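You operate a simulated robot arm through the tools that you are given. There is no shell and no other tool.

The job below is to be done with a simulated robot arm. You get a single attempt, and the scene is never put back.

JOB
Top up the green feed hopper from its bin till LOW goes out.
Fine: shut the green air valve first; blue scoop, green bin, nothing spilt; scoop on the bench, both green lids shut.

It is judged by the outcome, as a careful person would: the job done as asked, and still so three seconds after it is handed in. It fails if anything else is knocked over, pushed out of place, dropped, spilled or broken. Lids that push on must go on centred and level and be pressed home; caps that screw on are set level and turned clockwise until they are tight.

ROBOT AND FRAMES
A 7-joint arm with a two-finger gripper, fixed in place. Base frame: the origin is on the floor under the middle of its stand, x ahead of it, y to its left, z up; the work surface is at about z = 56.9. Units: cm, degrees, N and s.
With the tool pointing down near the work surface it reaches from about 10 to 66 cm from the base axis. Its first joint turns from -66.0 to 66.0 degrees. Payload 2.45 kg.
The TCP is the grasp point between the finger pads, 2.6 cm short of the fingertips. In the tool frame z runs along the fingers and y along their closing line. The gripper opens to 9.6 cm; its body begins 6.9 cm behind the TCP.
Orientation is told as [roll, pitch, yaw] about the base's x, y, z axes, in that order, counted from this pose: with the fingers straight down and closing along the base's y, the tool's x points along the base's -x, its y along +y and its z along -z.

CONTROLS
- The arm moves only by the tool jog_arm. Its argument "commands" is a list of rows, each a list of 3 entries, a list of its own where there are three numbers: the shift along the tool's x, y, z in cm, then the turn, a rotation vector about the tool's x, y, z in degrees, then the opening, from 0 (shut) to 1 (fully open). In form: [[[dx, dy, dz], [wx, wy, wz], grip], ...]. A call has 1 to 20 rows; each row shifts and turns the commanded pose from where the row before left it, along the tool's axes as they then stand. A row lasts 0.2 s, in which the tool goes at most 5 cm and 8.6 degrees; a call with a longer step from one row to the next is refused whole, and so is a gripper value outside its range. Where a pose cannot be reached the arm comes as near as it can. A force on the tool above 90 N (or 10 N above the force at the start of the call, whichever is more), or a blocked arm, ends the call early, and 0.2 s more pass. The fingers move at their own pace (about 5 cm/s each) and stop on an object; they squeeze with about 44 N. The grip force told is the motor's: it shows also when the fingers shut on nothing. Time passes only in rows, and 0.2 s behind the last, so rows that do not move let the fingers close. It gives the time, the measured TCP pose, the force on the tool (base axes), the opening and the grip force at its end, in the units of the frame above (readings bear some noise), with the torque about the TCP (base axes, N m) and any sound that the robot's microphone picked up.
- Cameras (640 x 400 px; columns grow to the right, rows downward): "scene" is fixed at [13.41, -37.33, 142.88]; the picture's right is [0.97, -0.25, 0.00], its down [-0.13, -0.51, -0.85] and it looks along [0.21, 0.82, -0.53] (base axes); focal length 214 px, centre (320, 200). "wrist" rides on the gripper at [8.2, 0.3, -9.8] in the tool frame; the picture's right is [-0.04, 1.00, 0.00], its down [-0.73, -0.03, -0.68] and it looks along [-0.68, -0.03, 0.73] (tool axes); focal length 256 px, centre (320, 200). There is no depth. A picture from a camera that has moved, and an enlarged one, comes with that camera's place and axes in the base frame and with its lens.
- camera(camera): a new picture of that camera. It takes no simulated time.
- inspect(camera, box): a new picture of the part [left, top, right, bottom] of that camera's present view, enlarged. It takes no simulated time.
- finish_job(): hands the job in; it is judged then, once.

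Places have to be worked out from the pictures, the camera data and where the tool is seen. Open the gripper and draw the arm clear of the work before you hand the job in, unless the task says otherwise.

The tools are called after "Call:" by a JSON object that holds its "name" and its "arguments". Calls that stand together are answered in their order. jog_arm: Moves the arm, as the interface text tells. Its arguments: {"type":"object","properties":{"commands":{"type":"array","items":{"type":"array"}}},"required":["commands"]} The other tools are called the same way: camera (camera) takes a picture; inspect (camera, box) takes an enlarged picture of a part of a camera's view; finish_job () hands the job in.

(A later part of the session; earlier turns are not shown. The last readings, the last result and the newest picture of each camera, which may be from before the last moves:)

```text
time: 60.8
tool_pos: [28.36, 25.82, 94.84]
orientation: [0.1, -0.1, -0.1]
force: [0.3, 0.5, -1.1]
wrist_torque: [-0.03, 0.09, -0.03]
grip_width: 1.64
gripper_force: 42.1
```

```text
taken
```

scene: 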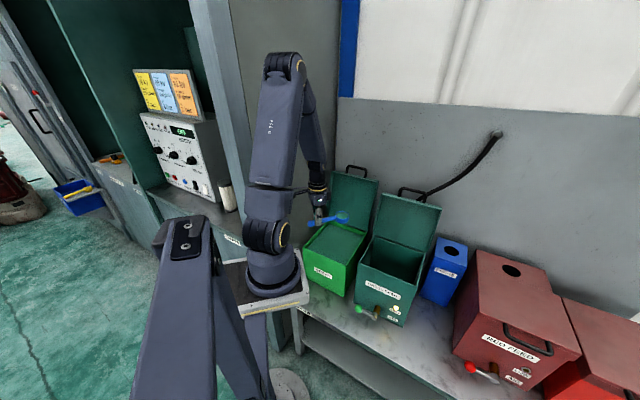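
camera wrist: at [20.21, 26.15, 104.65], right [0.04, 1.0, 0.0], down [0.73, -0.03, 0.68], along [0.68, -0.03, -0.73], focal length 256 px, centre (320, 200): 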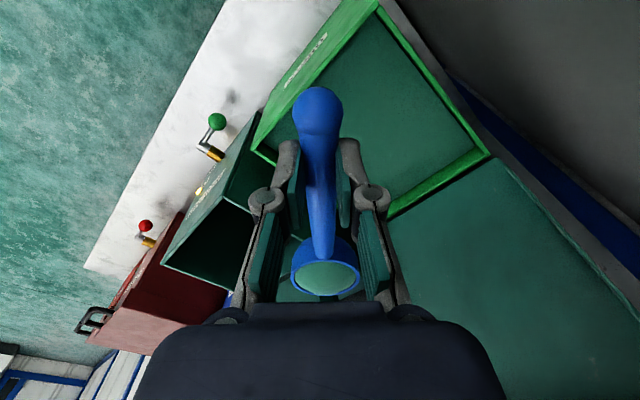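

Now the level traverse to above the hopper, with gentle start and stop.

Call:
{"name": "jog_arm", "arguments": {"commands": [[[-1.1, -1.02, 0], [0, 0, 0], 0], [[-2.06, -1.9, 0], [0, 0, 0], 0], [[-2.35, -2.18, 0], [0, 0, 0], 0], [[-2.57, -2.38, 0], [0, 0, 0], 0], [[-2.57, -2.38, 0], [0, 0, 0], 0], [[-2.35, -2.18, 0], [0, 0, 0], 0], [[-2.0, -1.84, 0], [0, 0, 0], 0], [[-1.1, -1.02, 0], [0, 0, 0], 0], [[0, 0, 0], [0, 0, 0], 0]]}}

Call:
{"name": "camera", "arguments": {"camera": "wrist"}}

Call:
{"name": "inspect", "arguments": {"camera": "scene", "box": [320, 180, 480, 330]}}

```text
time: 62.8
tool_pos: [44.51, 10.84, 94.94]
orientation: [0.1, 0.0, 0.0]
force: [-0.9, -0.6, -0.5]
wrist_torque: [0.0, 0.09, 0.02]
grip_width: 1.63
gripper_force: 42.4
```

```text
taken
camera wrist: at [36.4, 11.16, 104.66], right [0.04, 1.0, 0.0], down [0.73, -0.03, 0.68], along [0.68, -0.03, -0.73], focal length 256 px, centre (320, 200)
```

wrist: 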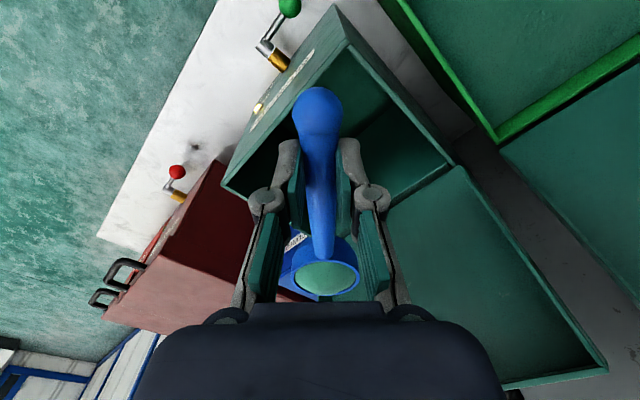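

```text
2.67 times, centred on (400, 255) of scene
camera zoom: at [13.41, -37.33, 142.88], right [0.97, -0.25, 0.0], down [-0.13, -0.51, -0.85], along [0.21, 0.82, -0.53], focal length 572 px, centre (107, 53)
```

zoom: 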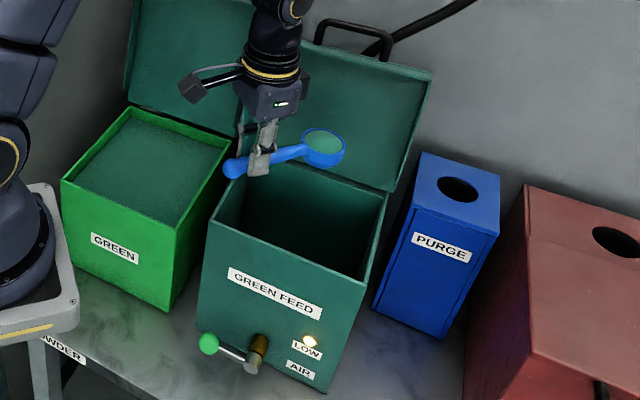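

Bowl is over the middle of the hopper opening. I lower to z≈89, still above the rim, before tipping.

Call:
{"name": "jog_arm", "arguments": {"commands": [[[0, 0, 1], [0, 0, 0], 0], [[0, 0, 2], [0, 0, 0], 0], [[0, 0, 2], [0, 0, 0], 0], [[0, 0, 1], [0, 0, 0], 0], [[0, 0, 0], [0, 0, 0], 0], [[0, 0, 0], [-6, 0, 0], 0], [[0, 0, 0], [-7, 0, 0], 0], [[0, 0, 0], [-7, 0, 0], 0], [[0, 0, 0], [-7, 0, 0], 0], [[0, 0, 0], [-7, 0, 0], 0], [[0, 0, 0], [-7, 0, 0], 0], [[0, 0, 0], [0, 0, 0], 0]]}}

Call:
{"name": "camera", "arguments": {"camera": "wrist"}}

Call:
{"name": "inspect", "arguments": {"camera": "scene", "box": [320, 180, 480, 330]}}

```text
time: 65.4
tool_pos: [44.55, 10.71, 88.89]
orientation: [41.1, 0.0, 0.0]
force: [-0.1, 0.1, -1.1]
wrist_torque: [-0.03, 0.07, 0.02]
grip_width: 1.64
gripper_force: 42.4
```

```text
taken
camera wrist: at [36.37, 4.62, 96.41], right [0.04, 0.75, 0.66], down [0.73, -0.47, 0.49], along [0.68, 0.46, -0.57], focal length 256 px, centre (320, 200)
```

wrist: 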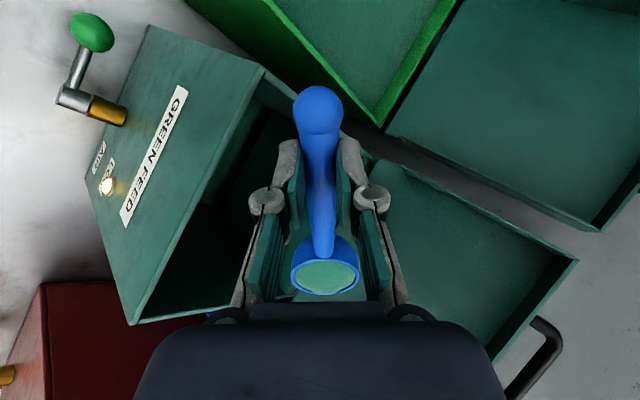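

```text
2.67 times, centred on (400, 255) of scene
camera zoom: at [13.41, -37.33, 142.88], right [0.97, -0.25, 0.0], down [-0.13, -0.51, -0.85], along [0.21, 0.82, -0.53], focal length 572 px, centre (107, 53)
```

zoom: 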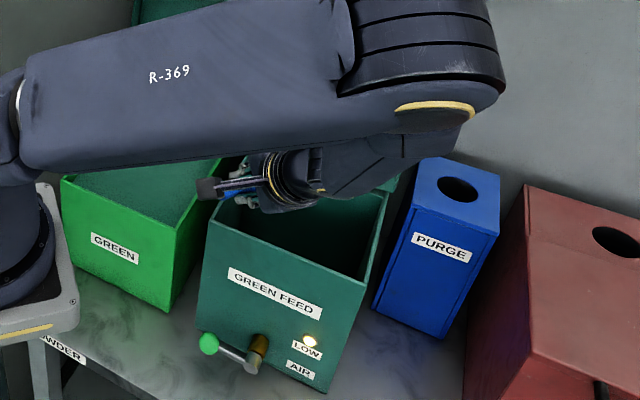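

Still holding at 41° of roll; nothing touches. I continue the roll in steps to pour.

Call:
{"name": "jog_arm", "arguments": {"commands": [[[0, 0, 0], [-7, 0, 0], 0], [[0, 0, 0], [-7, 0, 0], 0], [[0, 0, 0], [-7, 0, 0], 0], [[0, 0, 0], [-7, 0, 0], 0], [[0, 0, 0], [-7, 0, 0], 0], [[0, 0, 0], [0, 0, 0], 0], [[0, 0, 0], [0, 0, 0], 0]]}}

Call:
{"name": "camera", "arguments": {"camera": "wrist"}}

Call:
{"name": "camera", "arguments": {"camera": "scene"}}

```text
time: 67.0
tool_pos: [44.45, 10.87, 88.88]
orientation: [76.2, 0.0, 0.0]
force: [0.1, 0.8, -0.9]
wrist_torque: [-0.03, 0.02, 0.01]
grip_width: 1.64
gripper_force: 43.0
```

```text
taken
camera wrist: at [36.33, 1.38, 91.47], right [0.04, 0.24, 0.97], down [0.73, -0.67, 0.13], along [0.68, 0.71, -0.2], focal length 256 px, centre (320, 200)
```

wrist: 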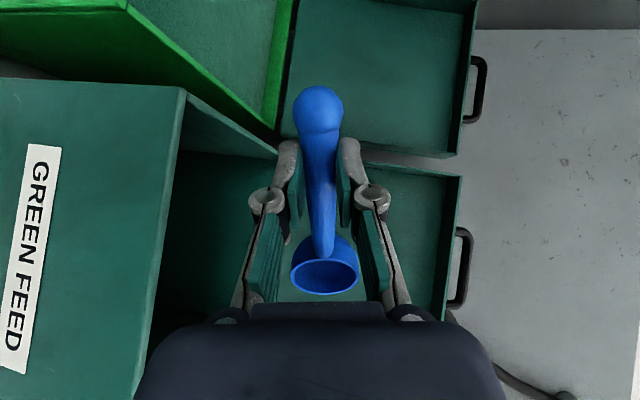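

```text
taken
```

scene: 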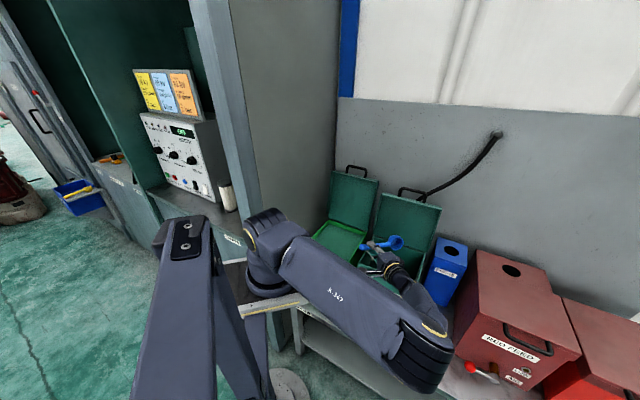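

The bowl is empty now. I roll back upright and check the LOW lamp and for any spill.

Call:
{"name": "jog_arm", "arguments": {"commands": [[[0, 0, 0], [7.6, 0, 0], 0], [[0, 0, 0], [7.6, 0, 0], 0], [[0, 0, 0], [7.6, 0, 0], 0], [[0, 0, 0], [7.6, 0, 0], 0], [[0, 0, 0], [7.6, 0, 0], 0], [[0, 0, 0], [7.6, 0, 0], 0], [[0, 0, 0], [7.6, 0, 0], 0], [[0, 0, 0], [7.6, 0, 0], 0], [[0, 0, 0], [7.6, 0, 0], 0], [[0, 0, 0], [7.6, 0, 0], 0], [[0, 0, 0], [0, 0, 0], 0]]}}

Call:
{"name": "camera", "arguments": {"camera": "wrist"}}

Call:
{"name": "inspect", "arguments": {"camera": "scene", "box": [320, 180, 480, 330]}}

```text
time: 69.4
tool_pos: [44.36, 10.85, 89.02]
orientation: [0.0, 0.0, 0.1]
force: [-0.3, -0.1, -0.8]
wrist_torque: [-0.04, 0.07, 0.03]
grip_width: 1.67
gripper_force: 42.2
```

```text
taken
camera wrist: at [36.35, 11.2, 98.65], right [0.04, 1.0, 0.0], down [0.73, -0.03, 0.68], along [0.68, -0.03, -0.73], focal length 256 px, centre (320, 200)
```

wrist: 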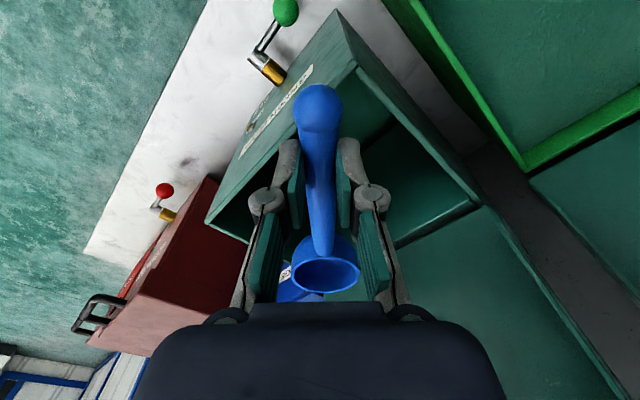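

```text
2.67 times, centred on (400, 255) of scene
camera zoom: at [13.41, -37.32, 142.88], right [0.97, -0.25, 0.0], down [-0.13, -0.51, -0.85], along [0.21, 0.82, -0.53], focal length 572 px, centre (107, 53)
```

zoom: 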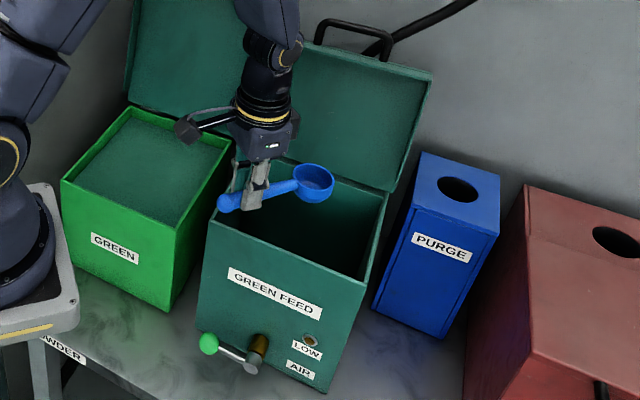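

The LOW lamp seems to have gone out after one scoop. I zoom to confirm.

Call:
{"name": "inspect", "arguments": {"camera": "scene", "box": [376, 285, 440, 325]}}

Call:
{"name": "inspect", "arguments": {"camera": "scene", "box": [300, 200, 420, 320]}}

Call:
{"name": "inspect", "arguments": {"camera": "wrist", "box": [200, 0, 360, 120]}}

```text
10.00 times, centred on (408, 305) of scene
camera zoom: at [13.41, -37.32, 142.88], right [0.97, -0.25, 0.0], down [-0.13, -0.51, -0.85], along [0.21, 0.82, -0.53], focal length 2145 px, centre (-560, -850)
```

zoom: 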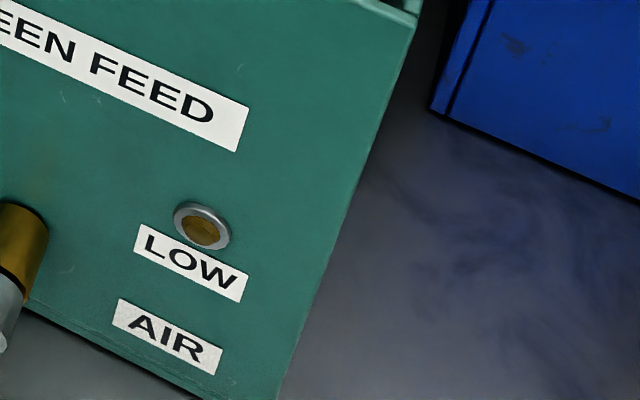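

```text
3.33 times, centred on (360, 260) of scene
camera zoom: at [13.41, -37.32, 142.88], right [0.97, -0.25, 0.0], down [-0.13, -0.51, -0.85], along [0.21, 0.82, -0.53], focal length 715 px, centre (187, 0)
```

zoom: 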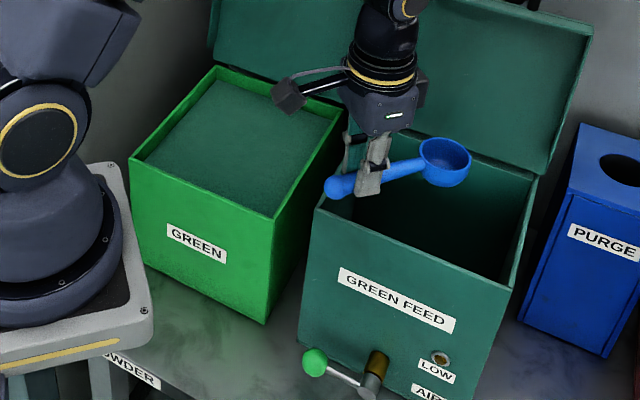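

```text
3.33 times, centred on (280, 60) of wrist
camera zoom: at [36.35, 11.2, 98.65], right [0.04, 1.0, 0.0], down [0.73, -0.03, 0.68], along [0.68, -0.03, -0.73], focal length 853 px, centre (453, 667)
```

zoom: 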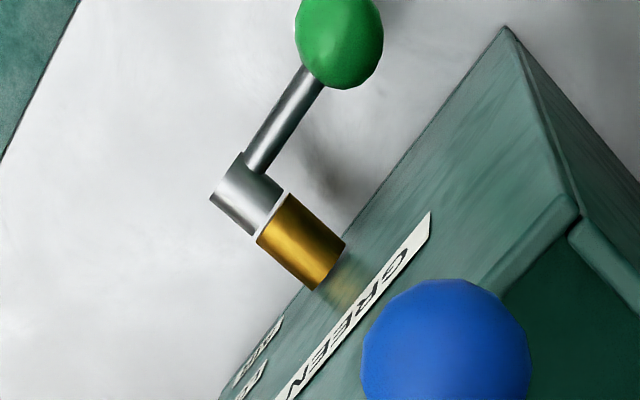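

LOW is out and nothing is spilt. Now I take the empty scoop back: raise, turn so it lies along the bench, and move over its old spot.

Call:
{"name": "jog_arm", "arguments": {"commands": [[[0, 0, -2.7], [0, 0, 0], 0], [[0, 0, -2.7], [0, 0, 0], 0], [[0, 0, -2.7], [0, 0, 0], 0], [[0, 0, 0], [0, 0, 7.5], 0], [[0, 0, 0], [0, 0, 7.5], 0], [[0, 0, 0], [0, 0, 7.5], 0], [[0, 0, 0], [0, 0, 7.5], 0], [[0, 0, 0], [0, 0, 7.5], 0], [[0, 0, 0], [0, 0, 7.5], 0], [[0, 0, 0], [0, 0, 0], 0]]}}

Call:
{"name": "camera", "arguments": {"camera": "wrist"}}

```text
time: 71.6
tool_pos: [44.54, 10.99, 96.93]
orientation: [0.1, 0.1, -45.1]
force: [0.0, -0.8, -1.4]
wrist_torque: [0.03, 0.04, 0.02]
grip_width: 1.64
gripper_force: 42.1
```

```text
taken
camera wrist: at [38.98, 16.84, 106.75], right [0.74, 0.68, 0.0], down [0.5, -0.54, 0.68], along [0.46, -0.5, -0.73], focal length 256 px, centre (320, 200)
```

wrist: 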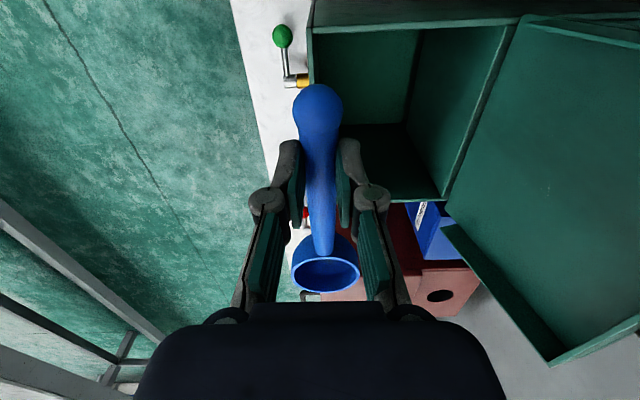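

Everything is clear. I move over the old scoop spot and descend to about 5 cm above the bench contact height.

Call:
{"name": "jog_arm", "arguments": {"commands": [[[-3.23, -1.38, 0], [0, 0, 0], 0], [[-3.23, -1.38, 0], [0, 0, 0], 0], [[-3.23, -1.38, 0], [0, 0, 0], 0], [[-3.23, -1.38, 0], [0, 0, 0], 0], [[-3.23, -1.38, 0], [0, 0, 0], 0], [[-3.23, -1.38, 0], [0, 0, 0], 0], [[0, 0, 4], [0, 0, 0], 0], [[0, 0, 4], [0, 0, 0], 0], [[0, 0, 4], [0, 0, 0], 0], [[0, 0, 4], [0, 0, 0], 0], [[0, 0, 4], [0, 0, 0], 0], [[0, 0, 4], [0, 0, 0], 0], [[0, 0, 4], [0, 0, 0], 0], [[0, 0, 4], [0, 0, 0], 0], [[0, 0, 0], [0, 0, 0], 0]]}}

Call:
{"name": "camera", "arguments": {"camera": "wrist"}}

Call:
{"name": "inspect", "arguments": {"camera": "scene", "box": [330, 260, 490, 370]}}

```text
time: 74.8
tool_pos: [52.25, -8.63, 64.91]
orientation: [0.1, 0.0, -45.1]
force: [-0.1, 0.0, -0.2]
wrist_torque: [0.04, 0.06, -0.03]
grip_width: 1.65
gripper_force: 42.1
```

```text
taken
camera wrist: at [46.81, -2.68, 74.58], right [0.73, 0.68, 0.0], down [0.5, -0.54, 0.68], along [0.46, -0.5, -0.73], focal length 256 px, centre (320, 200)
```

wrist: 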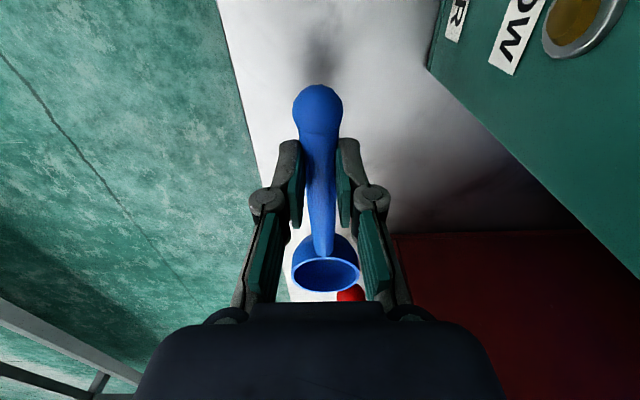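

```text
3.64 times, centred on (410, 315) of scene
camera zoom: at [13.41, -37.33, 142.88], right [0.97, -0.25, 0.0], down [-0.13, -0.51, -0.85], along [0.21, 0.82, -0.53], focal length 780 px, centre (-7, -218)
```

zoom: 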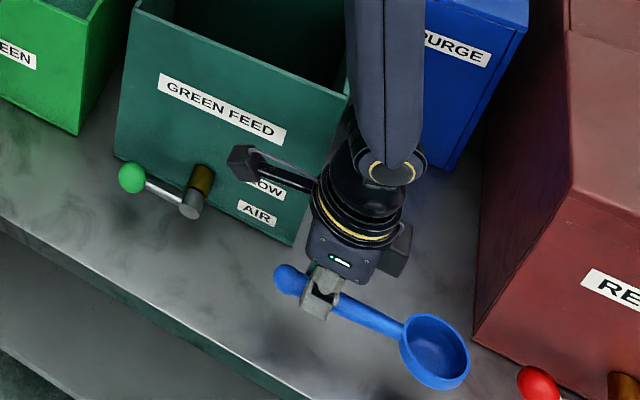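

Lamp still off. I lower the scoop gently the last 5 cm onto the bench.

Call:
{"name": "jog_arm", "arguments": {"commands": [[[0, 0, 1.5], [0, 0, 0], 0], [[0, 0, 1.5], [0, 0, 0], 0], [[0, 0, 1.0], [0, 0, 0], 0], [[0, 0, 0.5], [0, 0, 0], 0], [[0, 0, 0.3], [0, 0, 0], 0], [[0, 0, 0], [0, 0, 0], 0]]}}

```text
time: 76.2
tool_pos: [52.3, -8.64, 60.21]
orientation: [-0.1, 0.1, -45.0]
force: [-0.7, -0.1, -0.6]
wrist_torque: [0.04, 0.04, 0.0]
grip_width: 1.68
gripper_force: 41.9
```

No contact yet; I go down another 0.3 cm in small steps.

Call:
{"name": "jog_arm", "arguments": {"commands": [[[0, 0, 0.15], [0, 0, 0], 0], [[0, 0, 0.15], [0, 0, 0], 0], [[0, 0, 0], [0, 0, 0], 0]]}}

```text
time: 77.0
tool_pos: [52.31, -8.74, 60.07]
orientation: [0.2, -0.2, -45.0]
force: [-2.4, 0.5, 10.2]
wrist_torque: [-0.81, -0.77, -0.02]
grip_width: 1.64
gripper_force: 42.1
```

The bowl touches the bench (10 N). I open the fingers slowly to set the scoop down.

Call:
{"name": "jog_arm", "arguments": {"commands": [[[0, 0, -0.1], [0, 0, 0], 0.15], [[0, 0, 0], [0, 0, 0], 0.2], [[0, 0, 0], [0, 0, 0], 0.3], [[0, 0, 0], [0, 0, 0], 0.45], [[0, 0, 0], [0, 0, 0], 0.45], [[0, 0, 0], [0, 0, 0], 0.45]]}}

Call:
{"name": "camera", "arguments": {"camera": "wrist"}}

```text
time: 78.4
tool_pos: [52.22, -8.79, 60.02]
orientation: [-0.1, 0.1, -45.1]
force: [0.4, 0.6, 0.2]
wrist_torque: [-0.02, 0.0, -0.05]
grip_width: 4.31
gripper_force: 0.1
```

```text
taken
camera wrist: at [46.8, -2.63, 69.74], right [0.73, 0.68, 0.0], down [0.5, -0.54, 0.68], along [0.46, -0.5, -0.73], focal length 256 px, centre (320, 200)
```

wrist: 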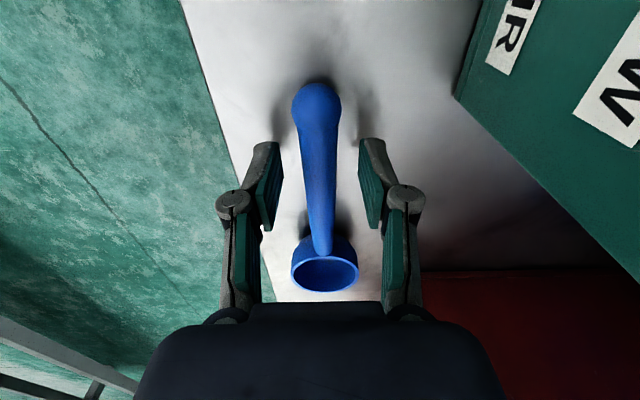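

Scoop rests on the bench in its old spot. I rise straight up to z≈111.

Call:
{"name": "jog_arm", "arguments": {"commands": [[[0, 0, -2], [0, 0, 0], 0.45], [[0, 0, -4], [0, 0, 0], 0.45], [[0, 0, -4.6], [0, 0, 0], 0.45], [[0, 0, -4.6], [0, 0, 0], 0.45], [[0, 0, -4.6], [0, 0, 0], 0.45], [[0, 0, -4.6], [0, 0, 0], 0.45], [[0, 0, -4.6], [0, 0, 0], 0.45], [[0, 0, -4.6], [0, 0, 0], 0.45], [[0, 0, -4.6], [0, 0, 0], 0.45], [[0, 0, -4.6], [0, 0, 0], 0.45], [[0, 0, -4.6], [0, 0, 0], 0.45], [[0, 0, -4.1], [0, 0, 0], 0.45], [[0, 0, 0], [0, 0, 0], 0.45]]}}

Call:
{"name": "camera", "arguments": {"camera": "wrist"}}

Call:
{"name": "camera", "arguments": {"camera": "scene"}}

```text
time: 81.2
tool_pos: [52.36, -8.8, 111.44]
orientation: [-0.1, 0.1, -45.0]
force: [0.1, 0.3, -0.3]
wrist_torque: [-0.01, 0.03, 0.01]
grip_width: 4.32
gripper_force: 0.1
```

```text
taken
camera wrist: at [46.79, -2.76, 121.12], right [0.73, 0.68, 0.0], down [0.5, -0.54, 0.68], along [0.46, -0.5, -0.73], focal length 256 px, centre (320, 200)
```

wrist: 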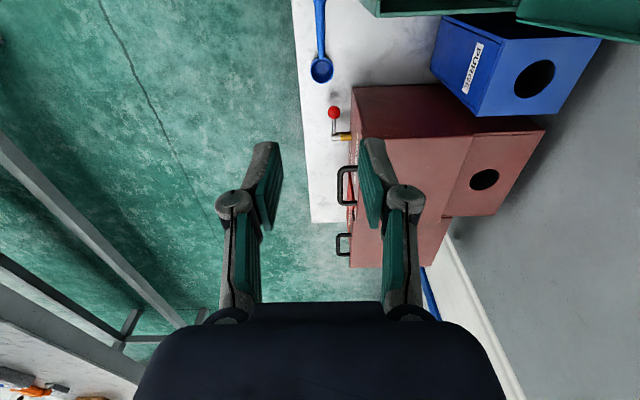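

```text
taken
```

scene: 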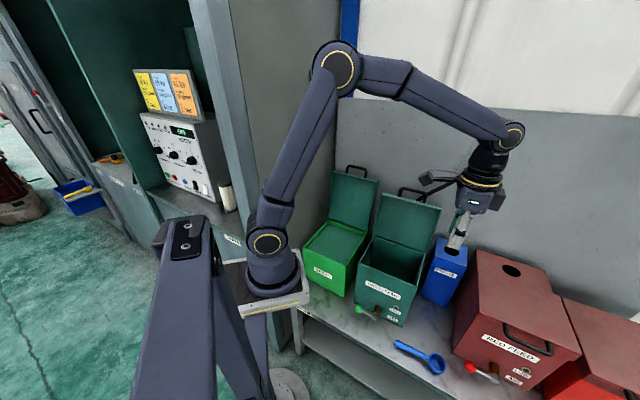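

Scoop is lying where it was. I zoom on the lamp once more and then move over the open hopper lid's handle.

Call:
{"name": "inspect", "arguments": {"camera": "scene", "box": [340, 240, 440, 330]}}

Call:
{"name": "jog_arm", "arguments": {"commands": [[[1.6, 3.8, 0], [0, 0, 0], 0.45], [[1.6, 3.8, 0], [0, 0, 0], 0.45], [[1.6, 3.8, 0], [0, 0, 0], 0.45], [[1.6, 3.8, 0], [0, 0, 0], 0.45], [[1.6, 3.8, 0], [0, 0, 0], 0.45], [[1.6, 3.8, 0], [0, 0, 0], 0.45], [[1.6, 3.8, 0], [0, 0, 0], 0.45], [[1.6, 3.8, 0], [0, 0, 0], 0.45], [[0, 0, 0], [0, 0, 0], 0.45]]}}

Call:
{"name": "camera", "arguments": {"camera": "wrist"}}

Call:
{"name": "inspect", "arguments": {"camera": "scene", "box": [310, 130, 470, 230]}}

```text
4.44 times, centred on (390, 285) of scene
camera zoom: at [13.41, -37.33, 142.88], right [0.97, -0.25, 0.0], down [-0.13, -0.51, -0.85], along [0.21, 0.82, -0.53], focal length 953 px, centre (9, -178)
```

zoom: 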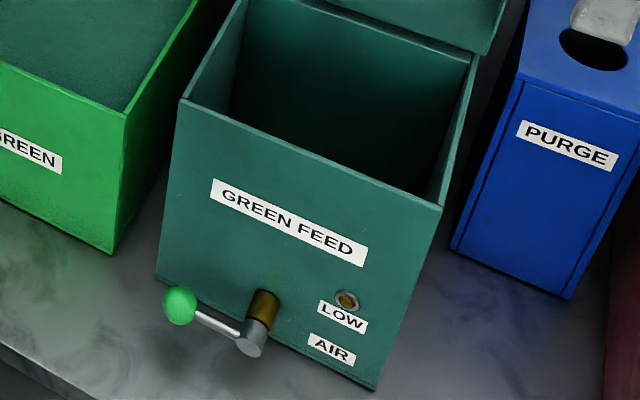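

```text
time: 83.2
tool_pos: [64.6, 21.94, 111.49]
orientation: [0.0, 0.1, -45.1]
force: [-0.1, 0.5, 0.5]
wrist_torque: [-0.01, -0.04, 0.0]
grip_width: 4.3
gripper_force: 0.0
```

```text
taken
camera wrist: at [59.16, 27.95, 121.28], right [0.73, 0.68, 0.0], down [0.5, -0.54, 0.68], along [0.46, -0.5, -0.74], focal length 256 px, centre (320, 200)
```

wrist: 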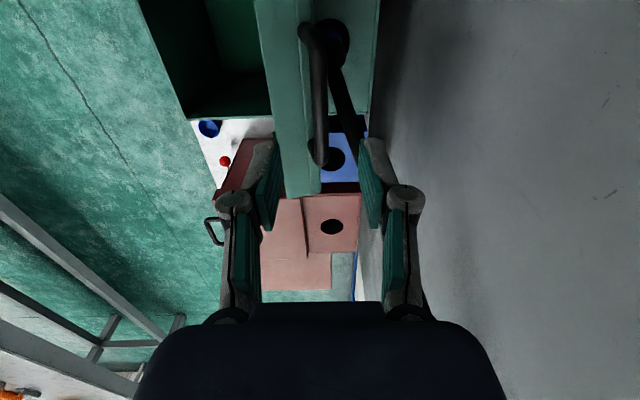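

```text
4.00 times, centred on (390, 180) of scene
camera zoom: at [13.41, -37.32, 142.88], right [0.97, -0.25, 0.0], down [-0.13, -0.51, -0.85], along [0.21, 0.82, -0.53], focal length 858 px, centre (40, 280)
```

zoom: 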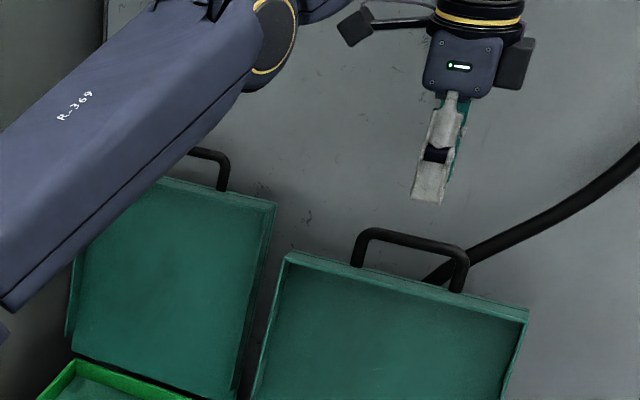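

The handle bar is centred between the fingers below. I descend 7.6 cm to straddle it and close to the loose cage.

Call:
{"name": "jog_arm", "arguments": {"commands": [[[0, 0, 2], [0, 0, 0], 0.45], [[0, 0, 2], [0, 0, 0], 0.45], [[0, 0, 2], [0, 0, 0], 0.45], [[0, 0, 1.6], [0, 0, 0], 0.45], [[0, 0, 0], [0, 0, 0], 0.35], [[0, 0, 0], [0, 0, 0], 0.25], [[0, 0, 0], [0, 0, 0], 0.22], [[0, 0, 0], [0, 0, 0], 0.22]]}}

Call:
{"name": "inspect", "arguments": {"camera": "wrist", "box": [220, 20, 420, 240]}}

```text
time: 85.0
tool_pos: [64.71, 21.9, 103.91]
orientation: [0.0, 0.0, -45.1]
force: [-0.8, 0.1, -0.6]
wrist_torque: [-0.01, 0.01, -0.01]
grip_width: 2.12
gripper_force: 0.0
```

```text
1.82 times, centred on (320, 130) of wrist
camera zoom: at [59.2, 27.89, 113.63], right [0.73, 0.68, 0.0], down [0.5, -0.54, 0.68], along [0.46, -0.5, -0.73], focal length 465 px, centre (320, 327)
```

zoom: 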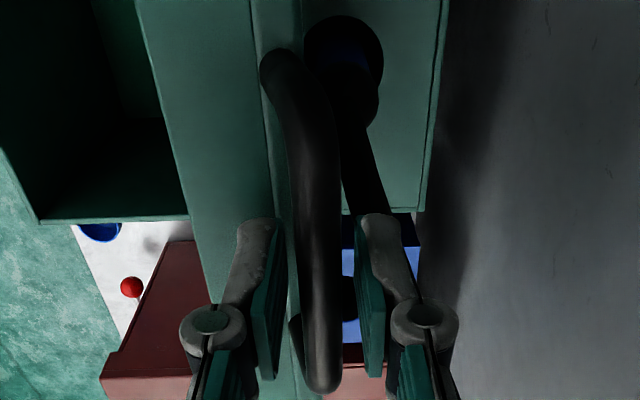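

The bar is caged. I pull the lid forward over its balance point slowly, keeping the fingertips clear of its skirt.

Call:
{"name": "jog_arm", "arguments": {"commands": [[[0, -0.4, 0], [0, 0, 0], 0.22], [[0, -0.5, 0], [0, 0, 0], 0.22], [[0, -0.6, -0.05], [0, 0, 0], 0.22], [[0, -0.6, -0.05], [0, 0, 0], 0.22], [[0, -0.6, -0.05], [0, 0, 0], 0.22], [[0, -0.7, -0.05], [0, 0, 0], 0.22], [[0, 0, 0], [0, 0, 0], 0.22]]}}

Call:
{"name": "inspect", "arguments": {"camera": "wrist", "box": [220, 20, 420, 240]}}

```text
time: 86.6
tool_pos: [62.42, 19.41, 104.15]
orientation: [0.0, 0.0, -44.9]
force: [1.2, 1.4, 0.2]
wrist_torque: [-0.03, 0.02, -0.03]
grip_width: 2.19
gripper_force: 0.8
```

```text
1.82 times, centred on (320, 130) of wrist
camera zoom: at [56.84, 25.4, 113.83], right [0.73, 0.68, 0.0], down [0.5, -0.54, 0.68], along [0.46, -0.5, -0.73], focal length 465 px, centre (320, 327)
```

zoom: 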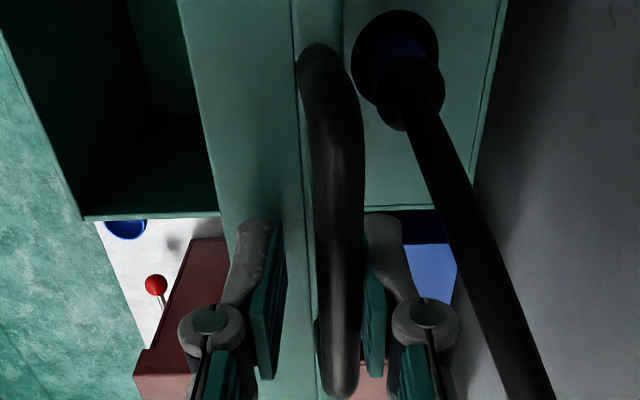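

The lid follows. I continue the closing arc, starting to tilt the tool with it.

Call:
{"name": "jog_arm", "arguments": {"commands": [[[0, -1.0, 0.1], [-2, 0, 0], 0.22], [[0, -1.15, 0.12], [-2, 0, 0], 0.22], [[0, -1.15, 0.12], [-2, 0, 0], 0.22], [[0, -1.15, 0.12], [-2, 0, 0], 0.22], [[0, -1.15, 0.12], [-2, 0, 0], 0.22], [[0, 0, 0], [0, 0, 0], 0.22]]}}

Call:
{"name": "camera", "arguments": {"camera": "wrist"}}

Call:
{"name": "inspect", "arguments": {"camera": "scene", "box": [310, 130, 470, 230]}}

```text
time: 88.0
tool_pos: [58.44, 15.56, 103.18]
orientation: [10.2, 0.1, -44.9]
force: [-0.1, 0.1, 0.1]
wrist_torque: [-0.03, 0.0, -0.01]
grip_width: 2.11
gripper_force: 0.1
```

```text
taken
camera wrist: at [51.71, 20.29, 112.78], right [0.72, 0.67, 0.17], down [0.42, -0.62, 0.66], along [0.55, -0.41, -0.73], focal length 256 px, centre (320, 200)
```

wrist: 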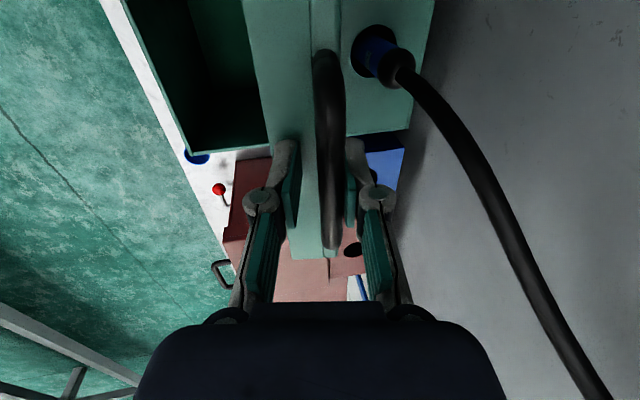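

```text
4.00 times, centred on (390, 180) of scene
camera zoom: at [13.41, -37.33, 142.88], right [0.97, -0.25, 0.0], down [-0.13, -0.51, -0.85], along [0.21, 0.82, -0.53], focal length 858 px, centre (40, 280)
```

zoom: 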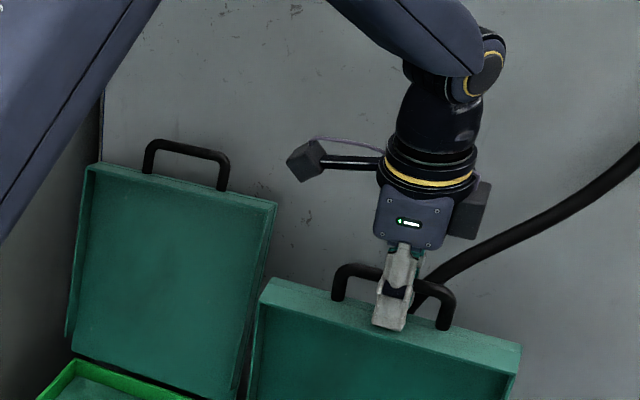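

The lid is at about 82° and following. I continue the closing arc by 30°.

Call:
{"name": "jog_arm", "arguments": {"commands": [[[0, -1.157, 0], [-3, 0, 0], 0.22], [[0, -1.157, 0], [-3, 0, 0], 0.22], [[0, -1.157, 0], [-3, 0, 0], 0.22], [[0, -1.157, 0], [-3, 0, 0], 0.22], [[0, -1.157, 0], [-3, 0, 0], 0.22], [[0, -1.157, 0], [-3, 0, 0], 0.22], [[0, -1.157, 0], [-3, 0, 0], 0.22], [[0, -1.157, 0], [-3, 0, 0], 0.22], [[0, -1.157, 0], [-3, 0, 0], 0.22], [[0, -1.157, 0], [-3, 0, 0], 0.22], [[0, 0, 0], [0, 0, 0], 0.22]]}}

Call:
{"name": "camera", "arguments": {"camera": "wrist"}}

```text
time: 90.4
tool_pos: [50.97, 8.08, 98.61]
orientation: [40.0, 0.0, -45.0]
force: [-0.8, 0.0, -0.4]
wrist_torque: [-0.01, 0.02, 0.01]
grip_width: 2.11
gripper_force: 0.0
```

```text
taken
camera wrist: at [40.95, 9.6, 106.21], right [0.57, 0.51, 0.64], down [0.19, -0.84, 0.5], along [0.8, -0.16, -0.58], focal length 256 px, centre (320, 200)
```

wrist: 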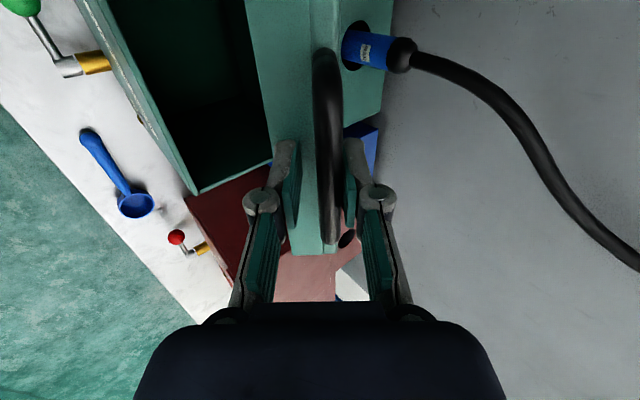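

Going well; the lid follows the upper finger. Another 30°.

Call:
{"name": "jog_arm", "arguments": {"commands": [[[0, -1.157, 0], [-3, 0, 0], 0.22], [[0, -1.157, 0], [-3, 0, 0], 0.22], [[0, -1.157, 0], [-3, 0, 0], 0.22], [[0, -1.157, 0], [-3, 0, 0], 0.22], [[0, -1.157, 0], [-3, 0, 0], 0.22], [[0, -1.157, 0], [-3, 0, 0], 0.22], [[0, -1.157, 0], [-3, 0, 0], 0.22], [[0, -1.157, 0], [-3, 0, 0], 0.22], [[0, -1.157, 0], [-3, 0, 0], 0.22], [[0, -1.157, 0], [-3, 0, 0], 0.22], [[0, 0, 0], [0, 0, 0], 0.22]]}}

Call:
{"name": "camera", "arguments": {"camera": "wrist"}}

```text
time: 92.8
tool_pos: [46.97, 3.16, 90.39]
orientation: [66.6, -0.8, -45.8]
force: [-0.2, 0.2, -0.3]
wrist_torque: [0.01, -0.01, 0.0]
grip_width: 2.13
gripper_force: 0.1
out of reach, approached as far as the arm can: row 3, 4
```

```text
taken
camera wrist: at [34.95, 2.95, 94.4], right [0.3, 0.26, 0.92], down [0.05, -0.97, 0.25], along [0.95, -0.03, -0.31], focal length 256 px, centre (320, 200)
```

wrist: 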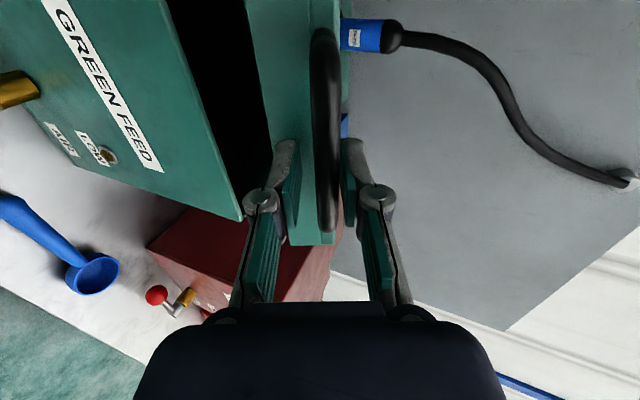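

Two rows were momentarily out of reach and the arm lags a little. I hold still to see whether it settles on the commanded pose.

Call:
{"name": "jog_arm", "arguments": {"commands": [[[0, 0, 0], [0, 0, 0], 0.22], [[0, 0, 0], [0, 0, 0], 0.22], [[0, 0, 0], [0, 0, 0], 0.22]]}}

Call:
{"name": "camera", "arguments": {"camera": "scene"}}

```text
time: 93.6
tool_pos: [46.82, 3.18, 90.37]
orientation: [66.6, -0.8, -45.7]
force: [-0.2, -0.1, 0.4]
wrist_torque: [0.01, 0.0, 0.0]
grip_width: 2.11
gripper_force: 0.1
```

```text
taken
```

scene: 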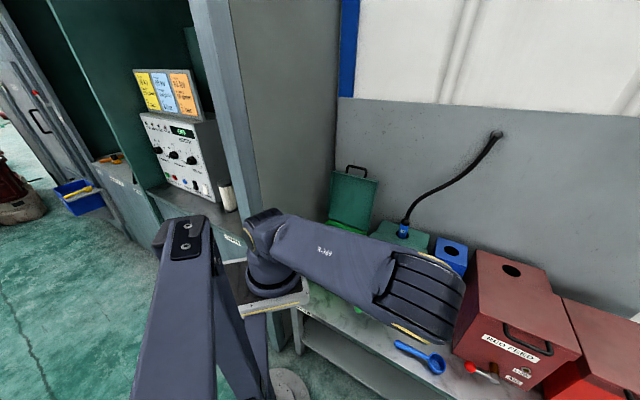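

It settled; the handle is still caged with the lid about 23° open. I finish the closing arc slowly.

Call:
{"name": "jog_arm", "arguments": {"commands": [[[0, -1.1, 0], [-2.9, 0, 0], 0.22], [[0, -1.1, 0], [-2.9, 0, 0], 0.22], [[0, -1.1, 0], [-2.9, 0, 0], 0.22], [[0, -1.1, 0], [-2.9, 0, 0], 0.22], [[0, -1.1, 0], [-2.9, 0, 0], 0.22], [[0, -1.1, 0], [-2.9, 0, 0], 0.22], [[0, 0, 0], [0, 0, 0], 0.22]]}}

Call:
{"name": "camera", "arguments": {"camera": "wrist"}}

```text
time: 95.2
tool_pos: [45.68, 1.91, 84.06]
orientation: [84.0, -0.8, -45.9]
force: [-0.2, -0.6, -1.2]
wrist_torque: [-0.01, 0.0, 0.01]
grip_width: 2.15
gripper_force: 0.3
```

```text
taken
camera wrist: at [33.06, 0.99, 85.24], right [0.09, 0.05, 0.99], down [0.02, -1.0, 0.05], along [1.0, 0.02, -0.09], focal length 256 px, centre (320, 200)
```

wrist: 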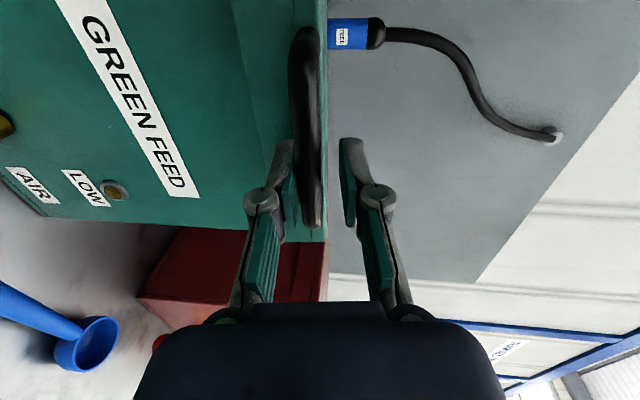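

The lid now rests lightly on the lower finger, about 2 cm from closed. I lower the rest slowly.

Call:
{"name": "jog_arm", "arguments": {"commands": [[[0, -0.7, 0], [-1.8, 0, 0], 0.22], [[0, -0.7, 0], [-1.8, 0, 0], 0.22], [[0, -0.7, 0], [-1.5, 0, 0], 0.22], [[0, 0, 0], [0, 0, 0], 0.22]]}}

Call:
{"name": "inspect", "arguments": {"camera": "wrist", "box": [180, 20, 420, 240]}}

Call:
{"name": "inspect", "arguments": {"camera": "scene", "box": [340, 210, 460, 290]}}

```text
time: 96.2
tool_pos: [45.64, 1.77, 82.05]
orientation: [89.2, -0.8, -45.8]
force: [-0.1, -0.3, -0.2]
wrist_torque: [-0.05, -0.04, -0.02]
grip_width: 2.12
gripper_force: 0.1
```

```text
1.82 times, centred on (300, 130) of wrist
camera zoom: at [32.92, 0.8, 82.27], right [0.03, -0.01, 1.0], down [0.02, -1.0, -0.01], along [1.0, 0.02, -0.03], focal length 465 px, centre (356, 327)
```

zoom: 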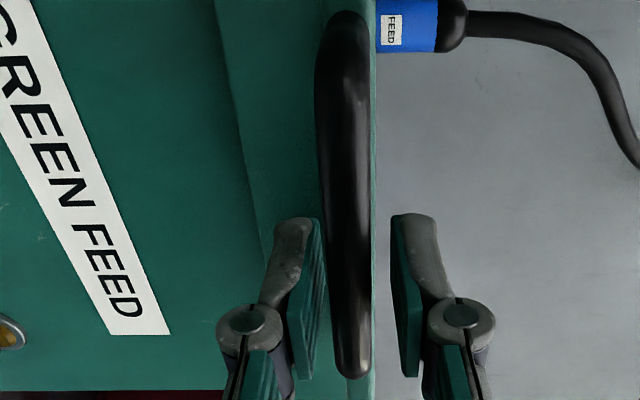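

```text
5.00 times, centred on (400, 250) of scene
camera zoom: at [13.41, -37.33, 142.88], right [0.97, -0.25, 0.0], down [-0.13, -0.51, -0.85], along [0.21, 0.82, -0.53], focal length 1072 px, centre (-80, -50)
```

zoom: 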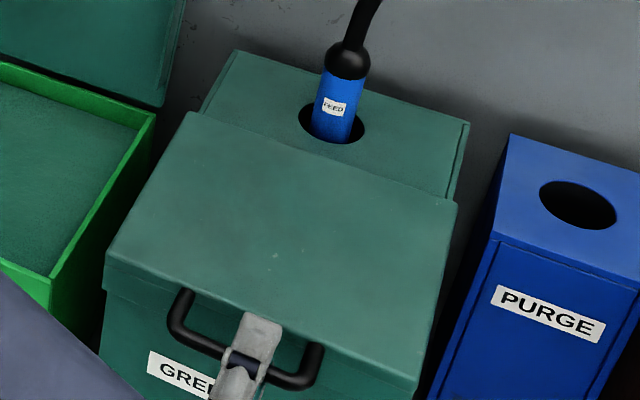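

The lid looks fully down (bar back at z≈81.6, no load). I press lightly downward on the handle with the upper finger to be sure it is shut.

Call:
{"name": "jog_arm", "arguments": {"commands": [[[0, -0.5, 0], [0, 0, 0], 0.22], [[0, -0.4, 0], [0, 0, 0], 0.22], [[0, -0.2, 0], [0, 0, 0], 0.22], [[0, 0, 0], [0, 0, 0], 0.22]]}}

```text
time: 97.2
tool_pos: [45.63, 1.75, 80.98]
orientation: [89.3, -0.9, -45.8]
force: [-0.1, 0.6, 10.1]
wrist_torque: [0.15, 0.09, 0.12]
grip_width: 2.84
gripper_force: 5.3
```

Firm contact at 10 N: the hopper lid is shut. I open the fingers and back straight out.

Call:
{"name": "jog_arm", "arguments": {"commands": [[[0, 0.5, 0], [0, 0, 0], 0.35], [[0, 0.1, 0], [0, 0, 0], 0.45], [[0, 0, -0.5], [0, 0, 0], 0.45], [[0, 0, -2.5], [0, 0, 0], 0.45], [[0, 0, -3], [0, 0, 0], 0.45], [[0, 0, -3], [0, 0, 0], 0.45], [[0, 0, -2], [0, 0, 0], 0.45], [[0, 0, 0], [0, 0, 0], 0.45]]}}

Call:
{"name": "camera", "arguments": {"camera": "wrist"}}

Call:
{"name": "camera", "arguments": {"camera": "scene"}}

```text
time: 99.0
tool_pos: [37.62, -5.88, 81.62]
orientation: [89.2, -0.8, -45.8]
force: [0.1, -0.3, -0.2]
wrist_torque: [-0.01, 0.03, 0.01]
grip_width: 4.35
gripper_force: 0.2
```

```text
taken
camera wrist: at [25.03, -6.93, 81.97], right [0.03, -0.01, 1.0], down [0.02, -1.0, -0.01], along [1.0, 0.02, -0.03], focal length 256 px, centre (320, 200)
```

wrist: 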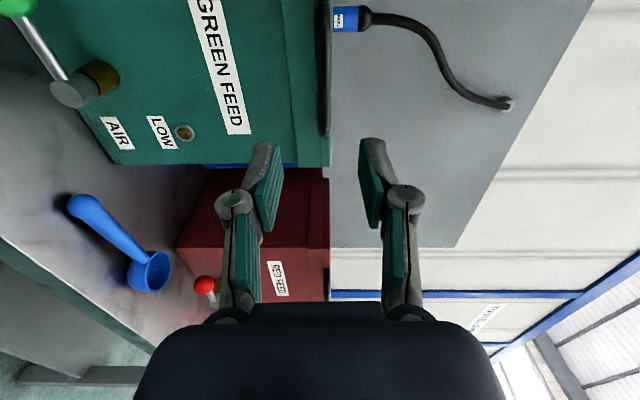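

```text
taken
```

scene: 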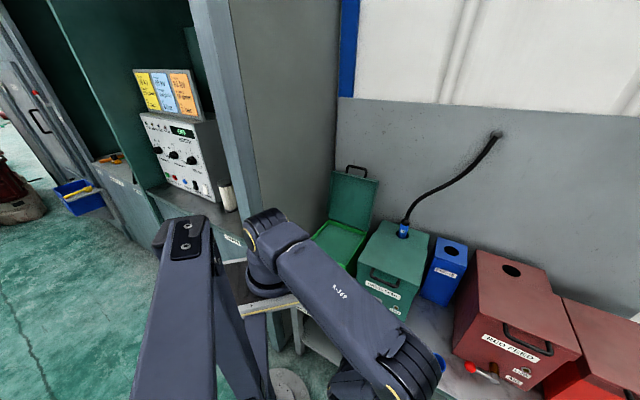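

Hopper lid shut, lamp out, scoop on the bench. Now for the bin lid: I raise the tool and turn it back toward pointing down.

Call:
{"name": "jog_arm", "arguments": {"commands": [[[0, 4, 0], [0, 0, 0], 0.45], [[0, 4, 0], [0, 0, 0], 0.45], [[0, 4, 0], [0, 0, 0], 0.45], [[0, 4, 0], [0, 0, 0], 0.45], [[0, 4, 0], [0, 0, 0], 0.45], [[0, 4, 0], [0, 0, 0], 0.45], [[0, 4, 0], [0, 0, 0], 0.45], [[0, 4, 0], [0, 0, 0], 0.45], [[0, 0, 0], [7.4, 0, 0], 0.45], [[0, 0, 0], [7.4, 0, 0], 0.45], [[0, 0, 0], [7.4, 0, 0], 0.45], [[0, 0, 0], [7.4, 0, 0], 0.45], [[0, 0, 0], [7.4, 0, 0], 0.45], [[0, 0, 0], [7.4, 0, 0], 0.45], [[0, 0, 0], [7.4, 0, 0], 0.45], [[0, 0, 0], [7.4, 0, 0], 0.45], [[0, 0, 0], [7.4, 0, 0], 0.45], [[0, 0, 0], [7.4, 0, 0], 0.45], [[0, 0, 0], [0, 0, 0], 0.45]]}}

Call:
{"name": "camera", "arguments": {"camera": "scene"}}

```text
time: 103.0
tool_pos: [33.3, -7.53, 111.98]
orientation: [15.8, -1.2, -45.2]
force: [-0.1, -0.2, -0.1]
wrist_torque: [-0.02, 0.01, 0.01]
grip_width: 4.33
gripper_force: 0.0
out of reach, approached as far as the arm can: row 17, 18
```

```text
taken
```

scene: 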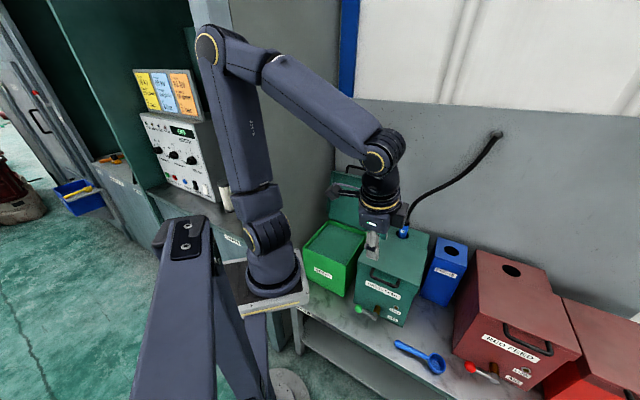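

Scene unchanged and tidy. I move to above and in front of the open bin lid's handle (s≈4.5, d≈50, z≈122) for a look.

Call:
{"name": "jog_arm", "arguments": {"commands": [[[2.44, 3.33, -0.1], [0, 0, 0], 0.45], [[2.44, 3.33, -0.1], [0, 0, 0], 0.45], [[2.44, 3.33, -0.1], [0, 0, 0], 0.45], [[2.44, 3.33, -0.1], [0, 0, 0], 0.45], [[2.44, 3.33, -0.1], [0, 0, 0], 0.45], [[2.44, 3.33, -0.1], [0, 0, 0], 0.45], [[2.44, 3.33, -0.1], [0, 0, 0], 0.45], [[2.44, 3.33, -0.1], [0, 0, 0], 0.45], [[2.44, 3.33, -0.1], [0, 0, 0], 0.45], [[2.44, 3.33, -0.1], [0, 0, 0], 0.45], [[0, 0, 0], [0, 0, 0], 0.45]]}}

Call:
{"name": "camera", "arguments": {"camera": "wrist"}}

Call:
{"name": "camera", "arguments": {"camera": "scene"}}

```text
time: 105.4
tool_pos: [20.66, 6.23, 114.56]
orientation: [15.3, -1.1, -45.1]
force: [-0.7, -0.2, -0.2]
wrist_torque: [-0.01, -0.01, -0.01]
grip_width: 4.31
gripper_force: 0.0
out of reach, approached as far as the arm can: row 1, 2, 3, 4, 5, 6, 7, 8, 9, 10
```

```text
taken
camera wrist: at [13.15, 10.47, 123.9], right [0.71, 0.66, 0.26], down [0.36, -0.66, 0.66], along [0.61, -0.37, -0.7], focal length 256 px, centre (320, 200)
```

wrist: 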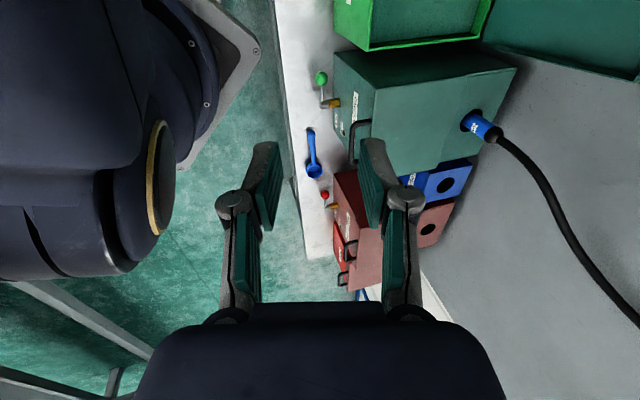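

```text
taken
```

scene: 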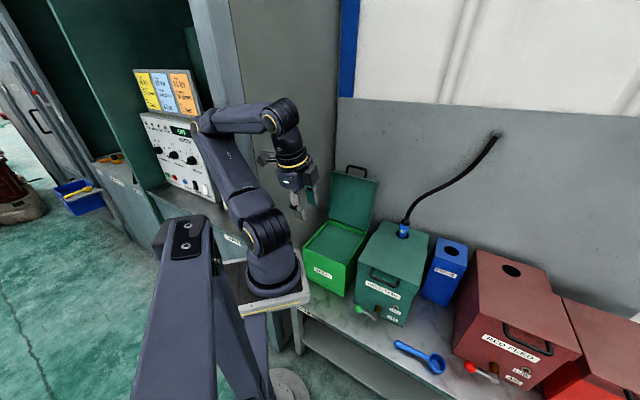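

The arm ran into a joint limit in this posture and stayed close to its base (no contact). I untilt the tool to pointing straight down and see whether it frees up.

Call:
{"name": "jog_arm", "arguments": {"commands": [[[0, 0, 0], [5, 0, 0], 0.45], [[0, 0, 0], [5, 0, 0], 0.45], [[0, 0, 0], [5, 0, 0], 0.45], [[0, 0, 0], [0, 0, 0], 0.45]]}}

Call:
{"name": "camera", "arguments": {"camera": "scene"}}

```text
time: 106.4
tool_pos: [17.62, 3.11, 113.88]
orientation: [0.6, -1.3, -45.2]
force: [46.1, -2.4, 9.2]
wrist_torque: [-0.13, 1.29, 0.99]
grip_width: 2.26
gripper_force: 0.0
out of reach, approached as far as the arm can: row 1, 2, 3
```

```text
taken
```

scene: 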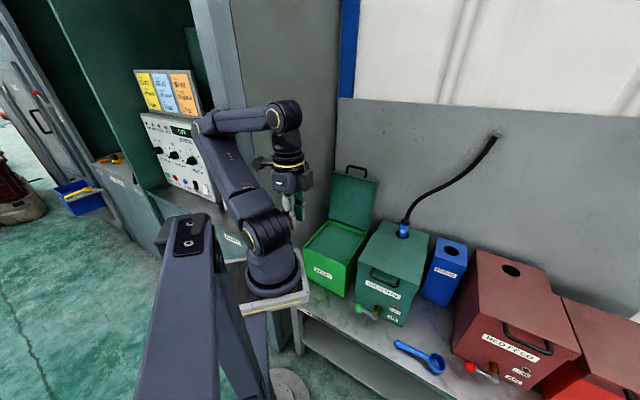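

The gripper is now pressing against the robot's own base region (46 N), so I immediately move outward, back toward the right where it came from.

Call:
{"name": "jog_arm", "arguments": {"commands": [[[-1.0, 0, 0], [0, 0, 0], 0.45], [[-1.5, 0, -0.5], [0, 0, 0], 0.45], [[-2.0, 0, -0.5], [0, 0, 0], 0.45], [[0, 0, 0], [0, 0, 0], 0.45]]}}

Call:
{"name": "camera", "arguments": {"camera": "scene"}}

Call:
{"name": "camera", "arguments": {"camera": "wrist"}}

```text
time: 107.4
tool_pos: [19.3, -0.19, 114.33]
orientation: [0.5, -0.9, -45.4]
force: [9.9, 10.1, -3.8]
wrist_torque: [-0.05, -0.01, -0.14]
grip_width: 3.41
gripper_force: 0.1
out of reach, approached as far as the arm can: row 2, 3
```

```text
taken
```

scene: 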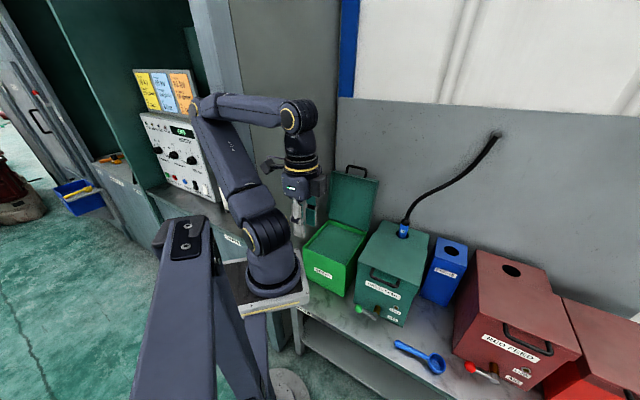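

```text
taken
camera wrist: at [13.79, 5.94, 123.86], right [0.74, 0.67, 0.01], down [0.48, -0.54, 0.69], along [0.47, -0.51, -0.72], focal length 256 px, centre (320, 200)
```

wrist: 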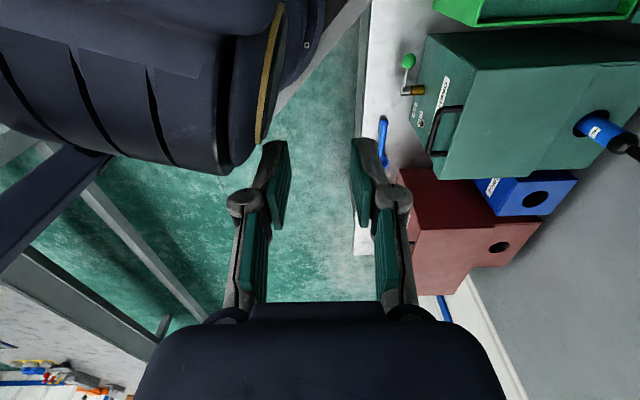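

Contact is light now. I try moving straight outward from the base (+X) with no height change.

Call:
{"name": "jog_arm", "arguments": {"commands": [[[-0.7, 0.7, 0], [0, 0, 0], 0.3], [[-1.0, 1.0, 0], [0, 0, 0], 0.2], [[-1.4, 1.4, 0], [0, 0, 0], 0.2], [[0, 0, 0], [0, 0, 0], 0.2]]}}

```text
time: 108.4
tool_pos: [20.21, -1.41, 113.45]
orientation: [0.7, -1.1, -45.3]
force: [-0.9, -0.6, 0.1]
wrist_torque: [0.0, -0.01, 0.02]
grip_width: 1.92
gripper_force: 0.1
out of reach, approached as far as the arm can: row 1, 2, 3
```

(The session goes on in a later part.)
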